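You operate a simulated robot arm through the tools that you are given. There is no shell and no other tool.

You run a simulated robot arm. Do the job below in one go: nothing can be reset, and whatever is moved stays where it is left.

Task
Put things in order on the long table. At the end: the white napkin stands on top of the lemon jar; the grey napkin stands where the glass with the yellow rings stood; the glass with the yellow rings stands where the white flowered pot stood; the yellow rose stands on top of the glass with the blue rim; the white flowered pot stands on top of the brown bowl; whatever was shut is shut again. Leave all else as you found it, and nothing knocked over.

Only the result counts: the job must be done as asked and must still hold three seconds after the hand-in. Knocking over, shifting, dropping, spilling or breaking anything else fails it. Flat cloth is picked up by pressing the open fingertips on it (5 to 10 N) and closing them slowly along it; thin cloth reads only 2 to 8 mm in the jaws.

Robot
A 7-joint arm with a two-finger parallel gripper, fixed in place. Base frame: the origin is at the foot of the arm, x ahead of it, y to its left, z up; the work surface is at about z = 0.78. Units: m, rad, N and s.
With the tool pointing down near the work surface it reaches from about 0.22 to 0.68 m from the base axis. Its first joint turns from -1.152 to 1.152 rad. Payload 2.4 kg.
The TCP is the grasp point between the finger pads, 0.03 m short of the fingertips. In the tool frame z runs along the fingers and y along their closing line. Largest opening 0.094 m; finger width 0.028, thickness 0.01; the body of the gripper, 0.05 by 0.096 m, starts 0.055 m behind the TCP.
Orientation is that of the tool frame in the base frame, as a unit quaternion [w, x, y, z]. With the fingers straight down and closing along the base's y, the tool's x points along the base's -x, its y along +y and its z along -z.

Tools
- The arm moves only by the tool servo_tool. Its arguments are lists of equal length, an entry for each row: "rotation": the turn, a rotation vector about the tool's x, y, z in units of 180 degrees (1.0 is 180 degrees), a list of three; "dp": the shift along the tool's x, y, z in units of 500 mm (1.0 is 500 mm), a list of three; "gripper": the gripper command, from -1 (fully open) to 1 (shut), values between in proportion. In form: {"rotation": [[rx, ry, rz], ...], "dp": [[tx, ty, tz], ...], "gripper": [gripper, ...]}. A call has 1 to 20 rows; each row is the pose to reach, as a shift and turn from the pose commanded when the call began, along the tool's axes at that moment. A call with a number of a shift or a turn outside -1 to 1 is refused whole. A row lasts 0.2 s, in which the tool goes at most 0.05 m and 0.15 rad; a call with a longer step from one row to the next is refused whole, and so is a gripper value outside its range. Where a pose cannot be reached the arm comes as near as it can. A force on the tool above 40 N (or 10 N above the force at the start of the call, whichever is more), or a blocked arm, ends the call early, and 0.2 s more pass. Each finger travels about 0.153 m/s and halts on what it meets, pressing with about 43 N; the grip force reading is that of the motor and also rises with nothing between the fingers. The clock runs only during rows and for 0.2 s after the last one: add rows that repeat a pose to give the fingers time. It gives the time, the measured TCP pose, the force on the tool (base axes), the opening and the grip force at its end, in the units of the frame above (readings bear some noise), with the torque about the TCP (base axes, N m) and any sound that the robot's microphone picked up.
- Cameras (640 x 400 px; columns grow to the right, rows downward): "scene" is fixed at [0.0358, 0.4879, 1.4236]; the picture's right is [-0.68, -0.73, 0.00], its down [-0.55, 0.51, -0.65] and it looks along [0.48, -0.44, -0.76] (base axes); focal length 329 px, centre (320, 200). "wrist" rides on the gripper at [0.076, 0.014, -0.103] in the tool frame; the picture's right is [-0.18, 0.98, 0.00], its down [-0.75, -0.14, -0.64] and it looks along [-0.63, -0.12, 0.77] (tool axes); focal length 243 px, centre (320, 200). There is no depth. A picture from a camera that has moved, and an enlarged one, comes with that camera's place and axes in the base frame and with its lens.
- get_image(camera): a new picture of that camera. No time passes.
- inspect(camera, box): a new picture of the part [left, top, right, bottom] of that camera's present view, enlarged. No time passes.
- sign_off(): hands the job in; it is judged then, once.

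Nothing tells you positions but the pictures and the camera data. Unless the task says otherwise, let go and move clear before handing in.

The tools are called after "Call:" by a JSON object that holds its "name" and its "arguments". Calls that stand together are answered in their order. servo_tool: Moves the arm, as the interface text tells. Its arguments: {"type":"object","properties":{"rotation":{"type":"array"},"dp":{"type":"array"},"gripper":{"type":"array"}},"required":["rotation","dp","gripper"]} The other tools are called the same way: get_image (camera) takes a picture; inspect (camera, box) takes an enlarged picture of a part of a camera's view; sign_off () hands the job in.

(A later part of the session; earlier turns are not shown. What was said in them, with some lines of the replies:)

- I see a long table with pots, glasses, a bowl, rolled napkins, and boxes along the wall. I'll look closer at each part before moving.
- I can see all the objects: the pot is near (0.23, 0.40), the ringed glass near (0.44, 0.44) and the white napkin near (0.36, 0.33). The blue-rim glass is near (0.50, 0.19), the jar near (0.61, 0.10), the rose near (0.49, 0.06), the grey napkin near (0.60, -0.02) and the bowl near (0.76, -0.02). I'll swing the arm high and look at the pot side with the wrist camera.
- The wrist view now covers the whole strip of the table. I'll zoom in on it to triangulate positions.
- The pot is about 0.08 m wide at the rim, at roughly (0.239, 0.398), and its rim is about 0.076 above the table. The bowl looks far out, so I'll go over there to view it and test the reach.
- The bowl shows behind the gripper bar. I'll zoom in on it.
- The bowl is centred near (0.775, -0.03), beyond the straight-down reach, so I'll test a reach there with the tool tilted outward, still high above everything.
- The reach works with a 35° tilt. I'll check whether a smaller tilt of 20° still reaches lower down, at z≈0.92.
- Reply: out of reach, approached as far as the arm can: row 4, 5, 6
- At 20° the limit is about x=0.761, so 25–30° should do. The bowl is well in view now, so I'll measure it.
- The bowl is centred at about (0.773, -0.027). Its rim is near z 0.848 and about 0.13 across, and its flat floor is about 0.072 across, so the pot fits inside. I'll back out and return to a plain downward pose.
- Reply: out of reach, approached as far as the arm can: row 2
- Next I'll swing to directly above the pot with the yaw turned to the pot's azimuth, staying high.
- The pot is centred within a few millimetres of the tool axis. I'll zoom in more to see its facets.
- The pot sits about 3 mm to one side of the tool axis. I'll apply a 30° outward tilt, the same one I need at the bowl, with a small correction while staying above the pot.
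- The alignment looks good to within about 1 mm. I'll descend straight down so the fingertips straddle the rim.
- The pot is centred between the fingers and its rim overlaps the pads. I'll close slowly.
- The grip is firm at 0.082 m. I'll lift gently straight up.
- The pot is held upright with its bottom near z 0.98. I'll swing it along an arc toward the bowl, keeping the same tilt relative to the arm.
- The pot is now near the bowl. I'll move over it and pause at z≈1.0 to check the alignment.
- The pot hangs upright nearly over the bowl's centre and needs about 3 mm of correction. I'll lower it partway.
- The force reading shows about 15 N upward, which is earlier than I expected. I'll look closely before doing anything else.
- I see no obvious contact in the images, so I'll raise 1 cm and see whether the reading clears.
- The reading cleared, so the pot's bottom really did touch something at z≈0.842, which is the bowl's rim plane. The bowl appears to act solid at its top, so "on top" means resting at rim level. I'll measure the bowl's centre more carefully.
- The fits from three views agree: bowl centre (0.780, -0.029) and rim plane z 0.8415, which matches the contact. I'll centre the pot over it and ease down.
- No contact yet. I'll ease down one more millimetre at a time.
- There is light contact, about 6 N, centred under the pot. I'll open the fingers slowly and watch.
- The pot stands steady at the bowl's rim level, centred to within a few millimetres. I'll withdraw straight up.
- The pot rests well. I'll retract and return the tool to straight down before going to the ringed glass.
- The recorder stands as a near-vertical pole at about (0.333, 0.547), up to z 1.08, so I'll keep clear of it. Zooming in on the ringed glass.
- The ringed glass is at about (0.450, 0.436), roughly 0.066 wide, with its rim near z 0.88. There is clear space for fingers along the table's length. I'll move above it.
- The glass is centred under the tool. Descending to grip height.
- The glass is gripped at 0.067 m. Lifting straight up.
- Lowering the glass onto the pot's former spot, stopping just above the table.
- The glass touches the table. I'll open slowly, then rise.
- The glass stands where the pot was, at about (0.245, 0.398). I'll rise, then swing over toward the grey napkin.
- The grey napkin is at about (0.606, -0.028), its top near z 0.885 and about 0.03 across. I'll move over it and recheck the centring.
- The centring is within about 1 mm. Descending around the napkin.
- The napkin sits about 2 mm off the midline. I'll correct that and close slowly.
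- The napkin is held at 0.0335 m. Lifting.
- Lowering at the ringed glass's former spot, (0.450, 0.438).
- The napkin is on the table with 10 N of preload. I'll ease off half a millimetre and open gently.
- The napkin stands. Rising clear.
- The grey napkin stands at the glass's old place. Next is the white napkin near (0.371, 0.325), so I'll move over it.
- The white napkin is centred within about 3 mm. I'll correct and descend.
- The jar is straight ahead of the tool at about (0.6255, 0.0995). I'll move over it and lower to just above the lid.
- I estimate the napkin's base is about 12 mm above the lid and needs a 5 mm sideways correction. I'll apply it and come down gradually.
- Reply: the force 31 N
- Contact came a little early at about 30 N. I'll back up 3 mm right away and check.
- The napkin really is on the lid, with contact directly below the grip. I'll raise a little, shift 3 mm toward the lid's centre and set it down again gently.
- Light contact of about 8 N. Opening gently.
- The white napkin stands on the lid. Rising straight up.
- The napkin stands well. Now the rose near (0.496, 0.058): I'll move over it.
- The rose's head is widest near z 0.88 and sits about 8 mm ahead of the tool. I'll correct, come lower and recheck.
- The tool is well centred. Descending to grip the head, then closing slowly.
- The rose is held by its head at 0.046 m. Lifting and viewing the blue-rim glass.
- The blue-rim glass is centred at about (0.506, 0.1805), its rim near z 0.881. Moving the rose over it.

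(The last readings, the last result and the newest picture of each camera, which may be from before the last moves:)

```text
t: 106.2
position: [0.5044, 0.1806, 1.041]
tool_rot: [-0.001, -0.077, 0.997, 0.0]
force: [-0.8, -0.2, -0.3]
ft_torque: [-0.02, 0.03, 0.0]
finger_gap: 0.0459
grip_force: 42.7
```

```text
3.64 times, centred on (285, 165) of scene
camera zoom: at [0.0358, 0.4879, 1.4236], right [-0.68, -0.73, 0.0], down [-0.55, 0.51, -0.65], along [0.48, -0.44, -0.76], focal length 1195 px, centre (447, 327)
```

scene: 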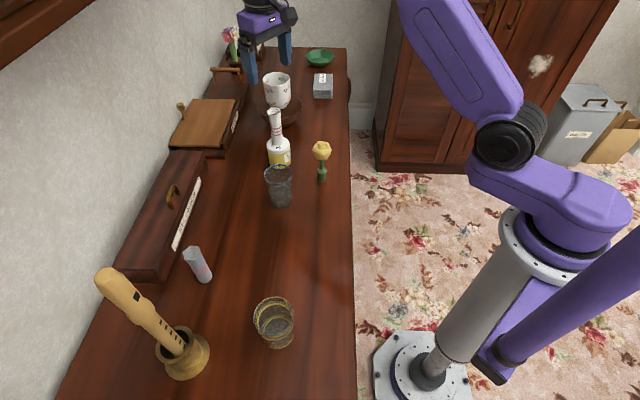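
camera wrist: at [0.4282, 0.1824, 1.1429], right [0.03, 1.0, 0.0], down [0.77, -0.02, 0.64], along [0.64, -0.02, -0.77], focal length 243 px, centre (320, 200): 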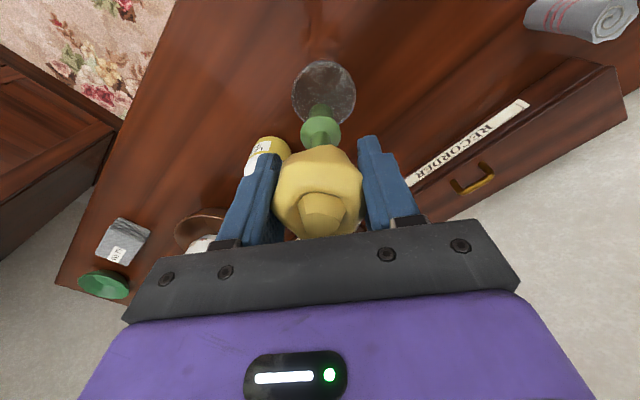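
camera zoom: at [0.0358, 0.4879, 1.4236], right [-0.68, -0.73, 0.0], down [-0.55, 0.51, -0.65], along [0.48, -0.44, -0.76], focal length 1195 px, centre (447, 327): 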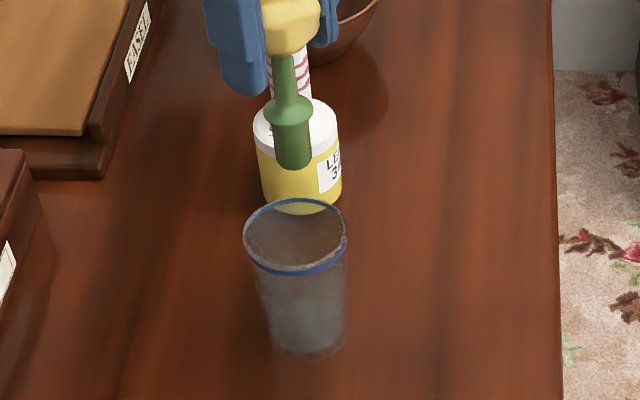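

A correction of 4 mm to the side is needed. I'll apply it and lower toward the rim.

Call:
{"name": "servo_tool", "arguments": {"rotation": [[0, 0, 0], [0, 0, 0], [0, 0, 0], [0, 0, 0], [0, 0, 0], [0, 0, 0]], "dp": [[-0.002, 0.008, 0], [-0.002, 0.008, 0.03], [-0.002, 0.008, 0.05], [-0.002, 0.008, 0.066], [-0.002, 0.008, 0.08], [-0.002, 0.008, 0.08]], "gripper": [0.25, 0.25, 0.25, 0.25, 0.25, 0.25]}}

Call:
{"name": "inspect", "arguments": {"camera": "wrist", "box": [250, 40, 390, 170]}}

Call:
{"name": "inspect", "arguments": {"camera": "scene", "box": [250, 140, 310, 210]}}

```text
t: 107.6
position: [0.504, 0.1854, 0.9998]
tool_rot: [0.0, -0.078, 0.997, 0.0]
force: [-0.3, 0.8, -0.5]
ft_torque: [0.04, 0.01, -0.02]
finger_gap: 0.046
grip_force: 42.8
```

```text
3.08 times, centred on (320, 105) of wrist
camera zoom: at [0.4277, 0.1875, 1.1017], right [0.03, 1.0, 0.0], down [0.77, -0.02, 0.64], along [0.64, -0.02, -0.77], focal length 746 px, centre (320, 492)
```

zoom: 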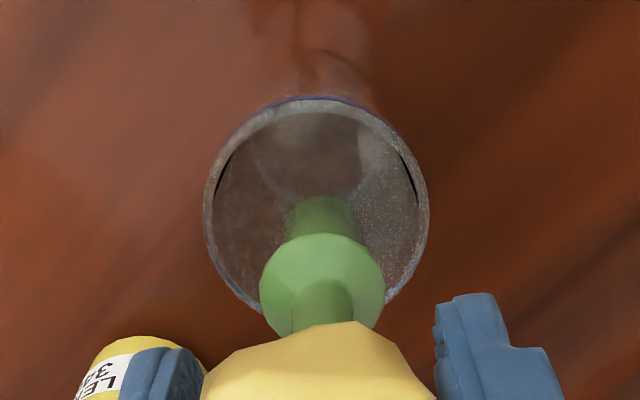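

```text
5.71 times, centred on (280, 175) of scene
camera zoom: at [0.0358, 0.4879, 1.4236], right [-0.68, -0.73, 0.0], down [-0.55, 0.51, -0.65], along [0.48, -0.44, -0.76], focal length 1878 px, centre (549, 343)
```

zoom: 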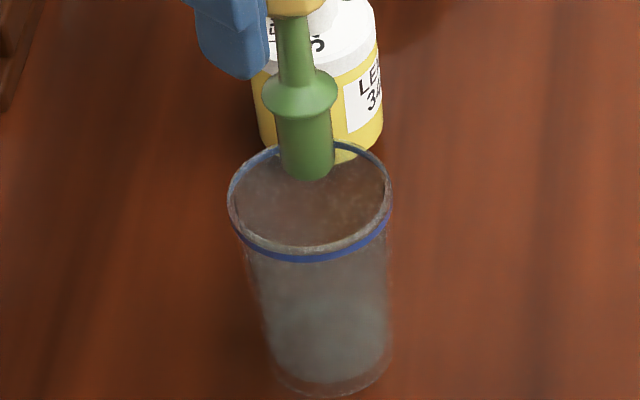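

Call:
{"name": "servo_tool", "arguments": {"rotation": [[0, 0, 0], [0, 0, 0], [0, 0, 0], [0, 0, 0], [0, 0, 0]], "dp": [[-0.005, -0.0035, 0], [-0.01, -0.007, 0], [-0.01, -0.007, 0.008], [-0.01, -0.007, 0.016], [-0.01, -0.007, 0.016]], "gripper": [0.25, 0.25, 0.25, 0.25, 0.25]}}

Call:
{"name": "inspect", "arguments": {"camera": "wrist", "box": [250, 40, 390, 170]}}

Call:
{"name": "inspect", "arguments": {"camera": "scene", "box": [250, 140, 310, 210]}}

```text
t: 108.8
position: [0.51, 0.1808, 0.9924]
tool_rot: [-0.001, -0.077, 0.997, 0.0]
force: [0.2, 0.0, -0.6]
ft_torque: [-0.02, 0.01, 0.01]
finger_gap: 0.0459
grip_force: 42.6
```

```text
3.08 times, centred on (320, 105) of wrist
camera zoom: at [0.4335, 0.1835, 1.0943], right [0.03, 1.0, 0.0], down [0.77, -0.02, 0.64], along [0.64, -0.02, -0.77], focal length 746 px, centre (320, 492)
```

zoom: 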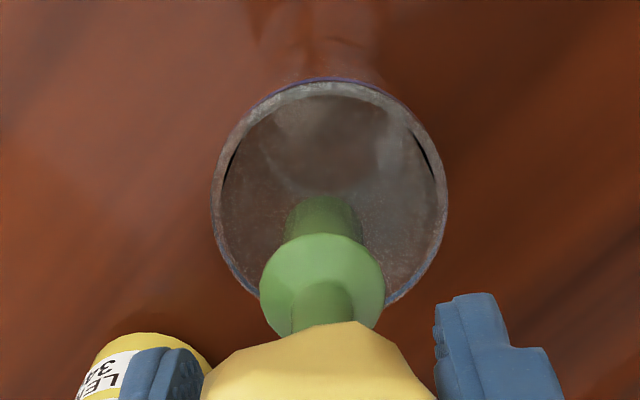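

```text
5.71 times, centred on (280, 175) of scene
camera zoom: at [0.0358, 0.4879, 1.4236], right [-0.68, -0.73, 0.0], down [-0.55, 0.51, -0.65], along [0.48, -0.44, -0.76], focal length 1878 px, centre (549, 343)
```

zoom: 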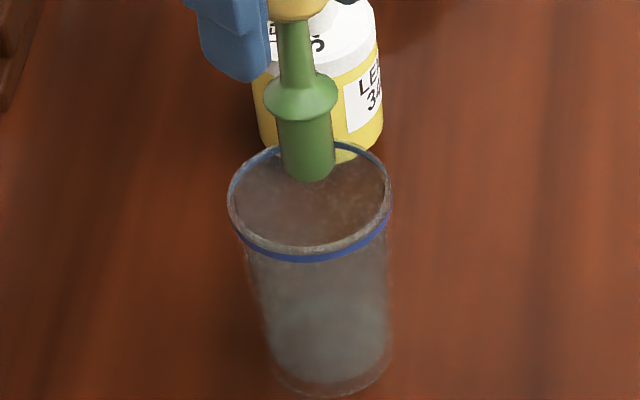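

The rose is well centred now. Easing down in small steps.

Call:
{"name": "servo_tool", "arguments": {"rotation": [[0, 0, 0], [0, 0, 0], [0, 0, 0], [0, 0, 0]], "dp": [[0, 0.003, 0.002], [0, 0.003, 0.005], [0, 0.003, 0.008], [0, 0.003, 0.008]], "gripper": [0.25, 0.25, 0.25, 0.25]}}

Call:
{"name": "servo_tool", "arguments": {"rotation": [[0, 0, 0], [0, 0, 0], [0, 0, 0]], "dp": [[0, 0, 0.002], [0, 0, 0.003], [0, 0, 0.003]], "gripper": [0.25, 0.25, 0.25]}}

```text
t: 109.8
position: [0.5109, 0.1839, 0.9873]
tool_rot: [0.0, -0.078, 0.997, 0.001]
force: [0.9, 0.9, -1.3]
ft_torque: [-0.03, 0.02, -0.02]
finger_gap: 0.0459
grip_force: 43.0
```

```text
t: 110.6
position: [0.5087, 0.1826, 0.9873]
tool_rot: [0.001, -0.078, 0.997, -0.001]
force: [0.2, -0.1, -0.1]
ft_torque: [0.02, 0.04, -0.01]
finger_gap: 0.046
grip_force: 43.1
```

Call:
{"name": "servo_tool", "arguments": {"rotation": [[0, 0, 0], [0, 0, 0], [0, 0, 0]], "dp": [[0, 0, 0.0015], [0, 0, 0.002], [0, 0, 0.002]], "gripper": [0.25, 0.25, 0.25]}}

Call:
{"name": "servo_tool", "arguments": {"rotation": [[0, 0, 0], [0, 0, 0], [0, 0, 0]], "dp": [[0, 0, 0.0015], [0, 0, 0.002], [0, 0, 0.002]], "gripper": [0.25, 0.25, 0.25]}}

```text
t: 111.4
position: [0.5095, 0.1827, 0.9848]
tool_rot: [0.0, -0.077, 0.997, 0.0]
force: [0.3, 0.2, -0.8]
ft_torque: [0.03, 0.0, -0.01]
finger_gap: 0.0458
grip_force: 42.4
```

```text
t: 112.2
position: [0.5096, 0.1814, 0.9852]
tool_rot: [-0.001, -0.077, 0.997, 0.0]
force: [0.5, -0.4, -0.6]
ft_torque: [0.03, 0.0, -0.03]
finger_gap: 0.046
grip_force: 43.4
```

Call:
{"name": "servo_tool", "arguments": {"rotation": [[0, 0, 0], [0, 0, 0], [0, 0, 0]], "dp": [[0, 0, 0.0015], [0, 0, 0.002], [0, 0, 0.002]], "gripper": [0.25, 0.25, 0.25]}}

Call:
{"name": "servo_tool", "arguments": {"rotation": [[0, 0, 0], [0, 0, 0], [0, 0, 0]], "dp": [[0, 0, 0.0015], [0, 0, 0.002], [0, 0, 0.002]], "gripper": [0.25, 0.25, 0.25]}}

```text
t: 113.0
position: [0.5101, 0.1835, 0.9845]
tool_rot: [0.0, -0.078, 0.997, 0.0]
force: [0.0, 0.4, -0.5]
ft_torque: [0.01, 0.0, 0.04]
finger_gap: 0.0457
grip_force: 43.3
```

```text
t: 113.8
position: [0.51, 0.1819, 0.9827]
tool_rot: [0.0, -0.077, 0.997, 0.0]
force: [0.1, 0.1, -0.6]
ft_torque: [0.03, 0.0, 0.03]
finger_gap: 0.0458
grip_force: 43.4
```

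Call:
{"name": "servo_tool", "arguments": {"rotation": [[0, 0, 0], [0, 0, 0], [0, 0, 0]], "dp": [[0, 0, 0.0015], [0, 0, 0.002], [0, 0, 0.002]], "gripper": [0.25, 0.25, 0.25]}}

Call:
{"name": "servo_tool", "arguments": {"rotation": [[0, 0, 0], [0, 0, 0], [0, 0, 0]], "dp": [[0, 0, 0.0015], [0, 0, 0.002], [0, 0, 0.002]], "gripper": [0.25, 0.25, 0.25]}}

Call:
{"name": "inspect", "arguments": {"camera": "scene", "box": [250, 140, 310, 210]}}

```text
t: 114.6
position: [0.5105, 0.1822, 0.9814]
tool_rot: [0.0, -0.078, 0.997, 0.0]
force: [-1.2, -1.5, -0.5]
ft_torque: [0.01, -0.02, -0.02]
finger_gap: 0.0459
grip_force: 42.5
```

```text
t: 115.4
position: [0.5103, 0.1822, 0.9808]
tool_rot: [0.0, -0.078, 0.997, 0.0]
force: [-0.5, 0.2, -0.3]
ft_torque: [0.03, 0.03, 0.0]
finger_gap: 0.0459
grip_force: 43.1
```

```text
5.71 times, centred on (280, 175) of scene
camera zoom: at [0.0358, 0.4879, 1.4236], right [-0.68, -0.73, 0.0], down [-0.55, 0.51, -0.65], along [0.48, -0.44, -0.76], focal length 1878 px, centre (549, 343)
```

zoom: 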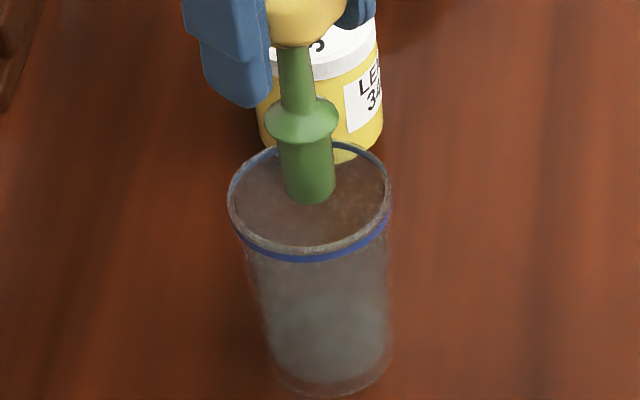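

Call:
{"name": "servo_tool", "arguments": {"rotation": [[0, 0, 0], [0, 0, 0], [0, 0, 0]], "dp": [[0, 0, 0.0015], [0, 0, 0.002], [0, 0, 0.002]], "gripper": [0.25, 0.25, 0.25]}}

Call:
{"name": "servo_tool", "arguments": {"rotation": [[0, 0, 0], [0, 0, 0], [0, 0, 0]], "dp": [[0, 0, 0.0015], [0, 0, 0.002], [0, 0, 0.002]], "gripper": [0.25, 0.25, 0.25]}}

```text
t: 116.2
position: [0.51, 0.1815, 0.9804]
tool_rot: [0.001, -0.077, 0.997, 0.001]
force: [-0.5, -0.4, -0.9]
ft_torque: [-0.01, 0.01, 0.01]
finger_gap: 0.0457
grip_force: 43.3
```

```text
t: 117.0
position: [0.51, 0.1825, 0.9789]
tool_rot: [-0.001, -0.077, 0.997, 0.0]
force: [0.3, -0.5, 1.4]
ft_torque: [-0.05, -0.04, -0.03]
finger_gap: 0.0457
grip_force: 43.4
```

Call:
{"name": "servo_tool", "arguments": {"rotation": [[0, 0, 0], [0, 0, 0], [0, 0, 0]], "dp": [[0, 0, 0.0008], [0, 0, 0.0012], [0, 0, 0.0012]], "gripper": [0.25, 0.25, 0.25]}}

Call:
{"name": "inspect", "arguments": {"camera": "scene", "box": [250, 140, 310, 210]}}

Call:
{"name": "inspect", "arguments": {"camera": "wrist", "box": [250, 40, 390, 170]}}

```text
t: 117.8
position: [0.5102, 0.1828, 0.9788]
tool_rot: [0.0, -0.078, 0.997, 0.001]
force: [-2.9, -2.0, 13.6]
ft_torque: [-0.34, 0.3, -0.02]
finger_gap: 0.0457
grip_force: 43.4
```

```text
5.71 times, centred on (280, 175) of scene
camera zoom: at [0.0355, 0.4878, 1.4237], right [-0.68, -0.73, 0.0], down [-0.55, 0.51, -0.65], along [0.48, -0.44, -0.76], focal length 1878 px, centre (549, 343)
```

zoom: 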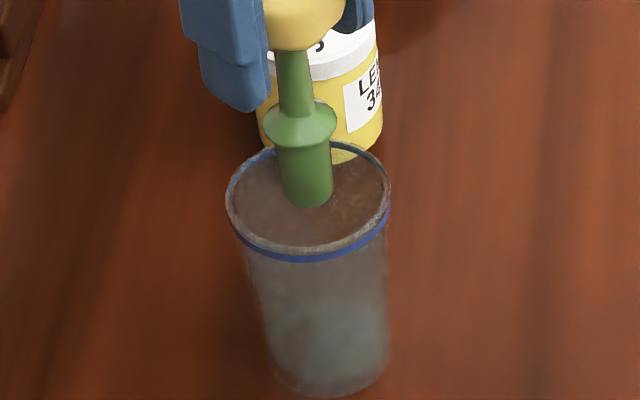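

```text
3.08 times, centred on (320, 105) of wrist
camera zoom: at [0.4336, 0.1851, 1.0805], right [0.03, 1.0, 0.0], down [0.77, -0.02, 0.64], along [0.64, -0.02, -0.77], focal length 746 px, centre (320, 492)
```

zoom: 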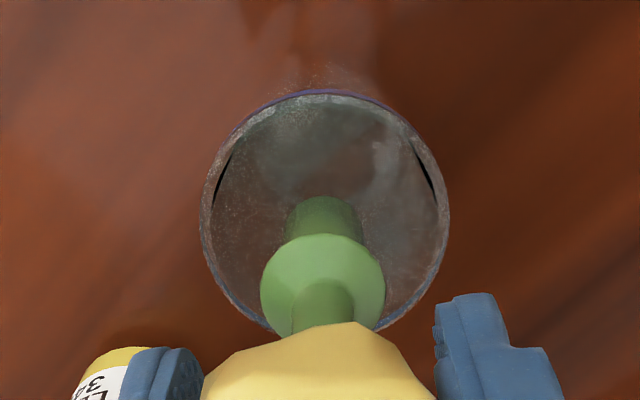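

There is contact at the rim plane, but it sits on one edge, so the rose is tilted about 1° in the grip. I'll lift slightly, rotate the tool a touch to level it and touch down again.

Call:
{"name": "servo_tool", "arguments": {"rotation": [[0, 0, 0], [0.004, 0, 0], [0.0065, 0, 0], [0.0065, 0, 0]], "dp": [[0, 0, -0.005], [0, 0.002, -0.005], [0, 0.003, -0.005], [0, 0.003, -0.005]], "gripper": [0.25, 0.25, 0.25, 0.25]}}

Call:
{"name": "servo_tool", "arguments": {"rotation": [[0, 0, 0], [0, 0, 0], [0, 0, 0]], "dp": [[0, 0, 0.0015], [0, 0, 0.003], [0, 0, 0.003]], "gripper": [0.25, 0.25, 0.25]}}

```text
t: 118.8
position: [0.5103, 0.1839, 0.9799]
tool_rot: [0.001, -0.077, 0.997, -0.011]
force: [-0.2, 0.3, -0.4]
ft_torque: [0.02, 0.02, -0.05]
finger_gap: 0.0459
grip_force: 43.2
```

```text
t: 119.6
position: [0.5094, 0.1842, 0.9797]
tool_rot: [0.001, -0.077, 0.997, -0.011]
force: [-0.2, 0.0, -0.2]
ft_torque: [0.0, -0.02, -0.01]
finger_gap: 0.0459
grip_force: 43.1
```

Call:
{"name": "servo_tool", "arguments": {"rotation": [[0, 0, 0], [0, 0, 0], [0, 0, 0]], "dp": [[0, 0, 0.001], [0, 0, 0.0015], [0, 0, 0.0015]], "gripper": [0.25, 0.25, 0.25]}}

Call:
{"name": "servo_tool", "arguments": {"rotation": [[0, 0, 0], [0, 0, 0], [0, 0, 0]], "dp": [[0, 0, 0.0005], [0, 0, 0.001], [0, 0, 0.001]], "gripper": [0.25, 0.25, 0.25]}}

```text
t: 120.4
position: [0.509, 0.1848, 0.9791]
tool_rot: [0.001, -0.078, 0.997, -0.01]
force: [0.4, 0.1, -1.4]
ft_torque: [-0.01, 0.02, -0.04]
finger_gap: 0.0459
grip_force: 42.8
```

```text
t: 121.2
position: [0.5094, 0.1847, 0.9791]
tool_rot: [0.001, -0.078, 0.997, -0.009]
force: [-5.5, -0.7, 19.7]
ft_torque: [-0.02, 0.63, 0.01]
finger_gap: 0.0457
grip_force: 42.9
```

The rose is level now: contact is centred at about 20 N. I'll relieve most of that preload and then open gently.

Call:
{"name": "servo_tool", "arguments": {"rotation": [[0, 0, 0], [0, 0, 0], [0, 0, 0]], "dp": [[0, 0, -0.001], [0, 0, -0.0013], [0, 0, -0.0013]], "gripper": [0.25, 0.25, 0.25]}}

```text
t: 122.0
position: [0.5097, 0.1849, 0.9789]
tool_rot: [0.002, -0.078, 0.997, -0.009]
force: [-2.0, -1.4, 18.5]
ft_torque: [-0.1, 0.2, -0.04]
finger_gap: 0.0461
grip_force: 42.4
```

Call:
{"name": "servo_tool", "arguments": {"rotation": [[0, 0, 0], [0, 0, 0], [0, 0, 0]], "dp": [[0, 0, -0.0005], [0, 0, -0.001], [0, 0, -0.001]], "gripper": [0.25, 0.25, 0.25]}}

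```text
t: 122.8
position: [0.5101, 0.1837, 0.98]
tool_rot: [0.001, -0.078, 0.997, -0.011]
force: [1.3, -0.4, 6.0]
ft_torque: [0.01, -0.15, -0.04]
finger_gap: 0.0458
grip_force: 43.1
```

Call:
{"name": "servo_tool", "arguments": {"rotation": [[0, 0, 0], [0, 0, 0], [0, 0, 0], [0, 0, 0], [0, 0, 0], [0, 0, 0], [0, 0, 0], [0, 0, 0], [0, 0, 0], [0, 0, 0], [0, 0, 0], [0, 0, 0]], "dp": [[0, 0, 0], [0, 0, 0], [0, 0, 0], [0, 0, 0], [0, 0, 0], [0, 0, 0], [0, 0, 0], [0, 0, 0], [0, 0, 0], [0, 0, 0], [0, 0, 0], [0, 0, 0]], "gripper": [0.15, 0.08, 0.05, 0.03, 0.01, -0.02, -0.06, -0.12, -0.2, -0.35, -0.5, -0.7]}}

Call:
{"name": "get_image", "arguments": {"camera": "wrist"}}

Call:
{"name": "inspect", "arguments": {"camera": "scene", "box": [230, 100, 340, 210]}}

```text
t: 125.4
position: [0.5097, 0.1842, 0.9782]
tool_rot: [0.001, -0.078, 0.997, -0.01]
force: [0.1, 0.7, -0.1]
ft_torque: [-0.04, 0.0, -0.03]
finger_gap: 0.08
grip_force: 0.0
```

```text
taken
camera wrist: at [0.4329, 0.1889, 1.0804], right [0.03, 1.0, -0.02], down [0.76, -0.01, 0.64], along [0.64, -0.03, -0.76], focal length 243 px, centre (320, 200)
```

wrist: 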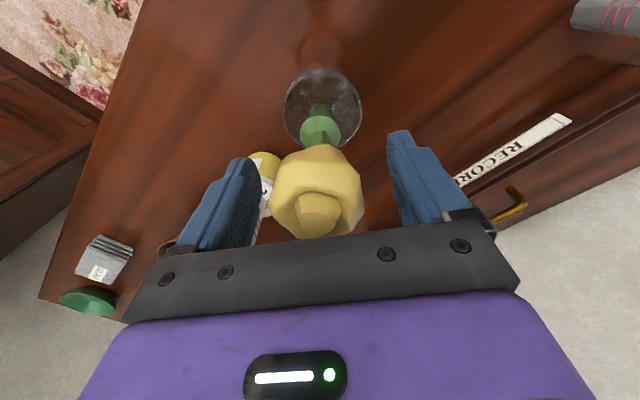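

```text
3.64 times, centred on (285, 155) of scene
camera zoom: at [0.0358, 0.4879, 1.4236], right [-0.68, -0.73, 0.0], down [-0.55, 0.51, -0.65], along [0.48, -0.44, -0.76], focal length 1195 px, centre (447, 364)
```

zoom: 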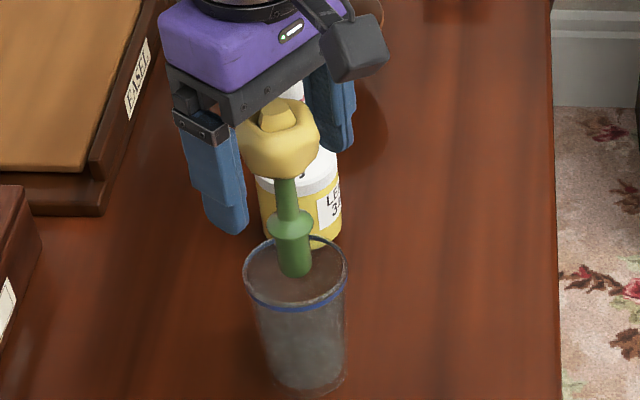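

The rose stands on the glass. Rising clear, straight up.

Call:
{"name": "servo_tool", "arguments": {"rotation": [[0, 0, 0], [0, 0, 0], [0, 0, 0], [0, 0, 0], [0, 0, 0], [0, 0, 0], [0, 0, 0], [0, 0, 0]], "dp": [[0, 0, -0.02], [0, 0, -0.06], [0, 0, -0.1], [0, 0, -0.15], [0, 0, -0.2], [0, 0, -0.25], [0, 0, -0.29], [0, 0, -0.29]], "gripper": [-0.8, -0.9, -0.9, -1, -1, -1, -1, -1]}}

Call:
{"name": "get_image", "arguments": {"camera": "wrist"}}

Call:
{"name": "get_image", "arguments": {"camera": "scene"}}

```text
t: 127.2
position: [0.5082, 0.1882, 1.123]
tool_rot: [0.001, -0.078, 0.997, -0.01]
force: [0.4, -0.4, -0.2]
ft_torque: [0.03, -0.03, -0.01]
finger_gap: 0.094
grip_force: 0.1
```

```text
taken
camera wrist: at [0.4316, 0.1918, 1.2249], right [0.03, 1.0, -0.02], down [0.76, -0.01, 0.64], along [0.64, -0.03, -0.76], focal length 243 px, centre (320, 200)
```

wrist: 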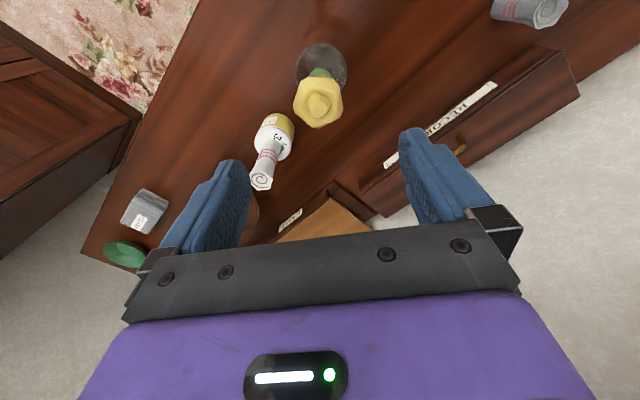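

```text
taken
```

scene: 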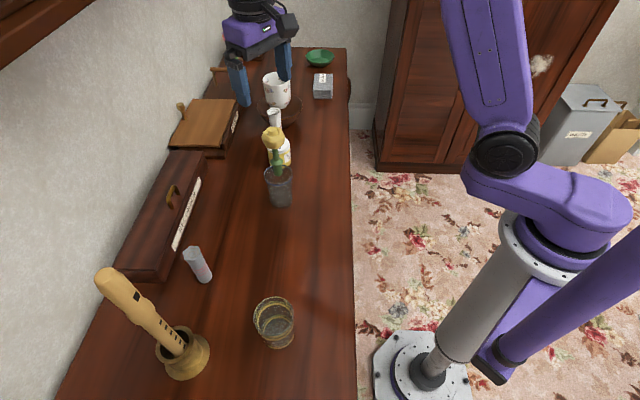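

Everything is placed. I'll move the arm back clear and check that nothing has shifted.

Call:
{"name": "servo_tool", "arguments": {"rotation": [[0, 0, 0], [0, 0, 0], [0, 0, 0], [0, 0, 0], [0, 0, 0], [0, 0, 0], [0, 0, 0], [0, 0, 0], [0, 0, 0], [0, 0, 0]], "dp": [[0.06, -0.002, 0], [0.12, -0.005, 0], [0.18, -0.008, 0], [0.24, -0.012, 0], [0.3, -0.015, 0], [0.36, -0.02, 0], [0.4, -0.025, 0], [0.4, -0.025, 0], [0.4, -0.025, 0], [0.4, -0.025, 0]], "gripper": [-1, -1, -1, -1, -1, -1, -1, -1, -1, -1]}}

Call:
{"name": "get_image", "arguments": {"camera": "wrist"}}

Call:
{"name": "inspect", "arguments": {"camera": "scene", "box": [230, 50, 350, 220]}}

Call:
{"name": "inspect", "arguments": {"camera": "scene", "box": [80, 200, 360, 400]}}

Call:
{"name": "inspect", "arguments": {"camera": "scene", "box": [140, 20, 360, 160]}}

```text
t: 129.4
position: [0.3138, 0.1456, 1.1248]
tool_rot: [0.0, -0.077, 0.997, -0.01]
force: [-0.2, 0.4, 0.1]
ft_torque: [0.03, -0.01, 0.03]
finger_gap: 0.0939
grip_force: 0.0
```

```text
taken
camera wrist: at [0.2368, 0.1491, 1.2257], right [0.03, 1.0, -0.02], down [0.76, -0.01, 0.64], along [0.64, -0.03, -0.76], focal length 243 px, centre (320, 200)
```

wrist: 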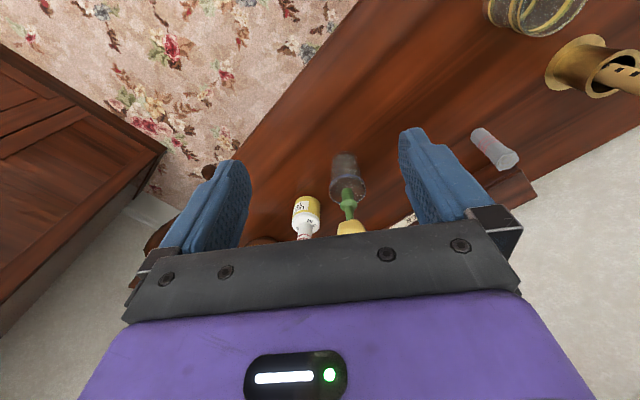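

```text
2.35 times, centred on (290, 135) of scene
camera zoom: at [0.0358, 0.4879, 1.4236], right [-0.68, -0.73, 0.0], down [-0.55, 0.51, -0.65], along [0.48, -0.44, -0.76], focal length 773 px, centre (391, 353)
```

zoom: 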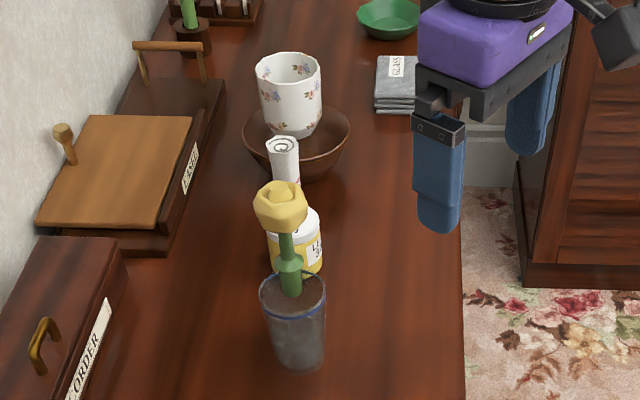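

```text
2.00 times, centred on (220, 300) of scene
camera zoom: at [0.0358, 0.4879, 1.4236], right [-0.68, -0.73, 0.0], down [-0.55, 0.51, -0.65], along [0.48, -0.44, -0.76], focal length 657 px, centre (520, 0)
```

zoom: 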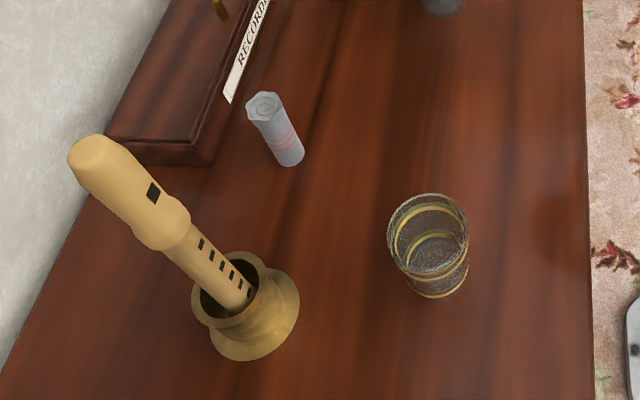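

```text
2.86 times, centred on (250, 90) of scene
camera zoom: at [0.0358, 0.4879, 1.4236], right [-0.68, -0.73, 0.0], down [-0.55, 0.51, -0.65], along [0.48, -0.44, -0.76], focal length 939 px, centre (520, 514)
```

zoom: 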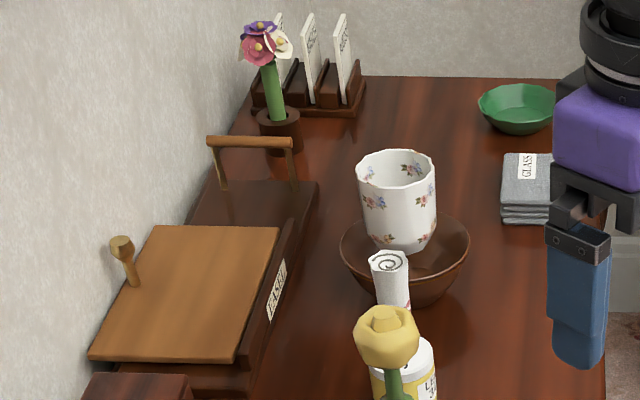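

All five moves look right. I'll measure the ringed glass's final spot against the pot's original one.

Call:
{"name": "inspect", "arguments": {"camera": "scene", "box": [235, 275, 325, 365]}}

Call:
{"name": "inspect", "arguments": {"camera": "scene", "box": [150, 210, 250, 300]}}

```text
4.44 times, centred on (280, 320) of scene
camera zoom: at [0.0358, 0.4879, 1.4236], right [-0.68, -0.73, 0.0], down [-0.55, 0.51, -0.65], along [0.48, -0.44, -0.76], focal length 1460 px, centre (498, -333)
```

zoom: 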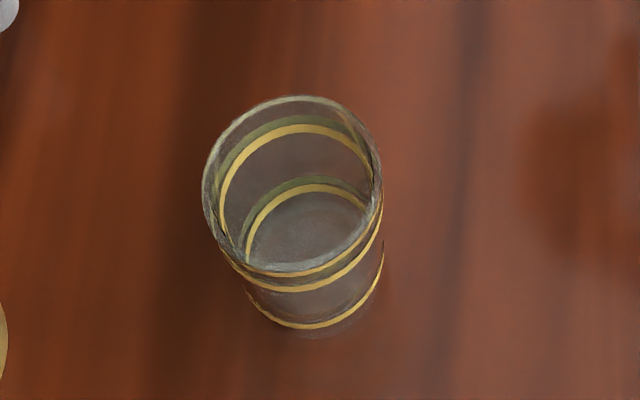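

```text
4.44 times, centred on (200, 255) of scene
camera zoom: at [0.0358, 0.4879, 1.4236], right [-0.68, -0.73, 0.0], down [-0.55, 0.51, -0.65], along [0.48, -0.44, -0.76], focal length 1460 px, centre (853, -44)
```

zoom: 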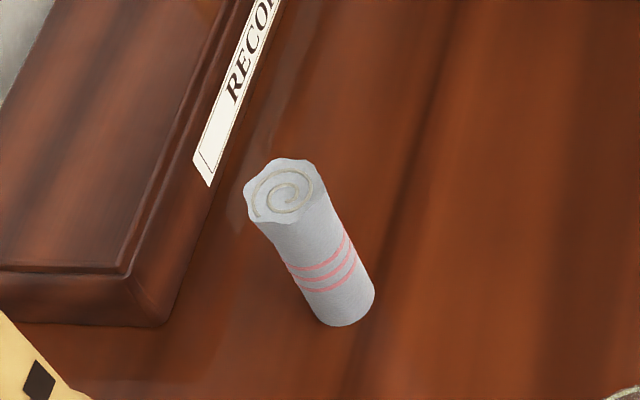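

All pieces stand where they were asked to, nothing else has moved, and nothing was opened, so nothing needs shutting. The arm is clear and I'm handing in.

Call:
{"name": "sign_off", "arguments": {}}

```text
The job is handed in.
```

I made all five moves and handed the job in. Nothing was knocked over, and everything I placed was still standing when I checked at the end. The hand-in gave no verdict.

- **White flowered pot:** it stands on the brown bowl. It rests level with the bowl's rim rather than down inside, because the bowl acted as solid at its top. It is within about 5 mm of the bowl's centre.
- **Glass with the yellow rings:** it stands where the pot was, within about 1 cm.
- **Grey napkin:** it stands where that glass was, also within about 1 cm.
- **White napkin:** it stands on the lemon jar's lid, a few millimetres off centre.
- **Yellow rose:** it stands on the glass with the blue rim, resting level with the rim like the pot.

I read "grey napkin" as the rolled one with the red stripes, not the folded grey cloths labelled "GLASS". I didn't open anything, so nothing needed shutting. I let go of everything and moved the arm clear before handing in.
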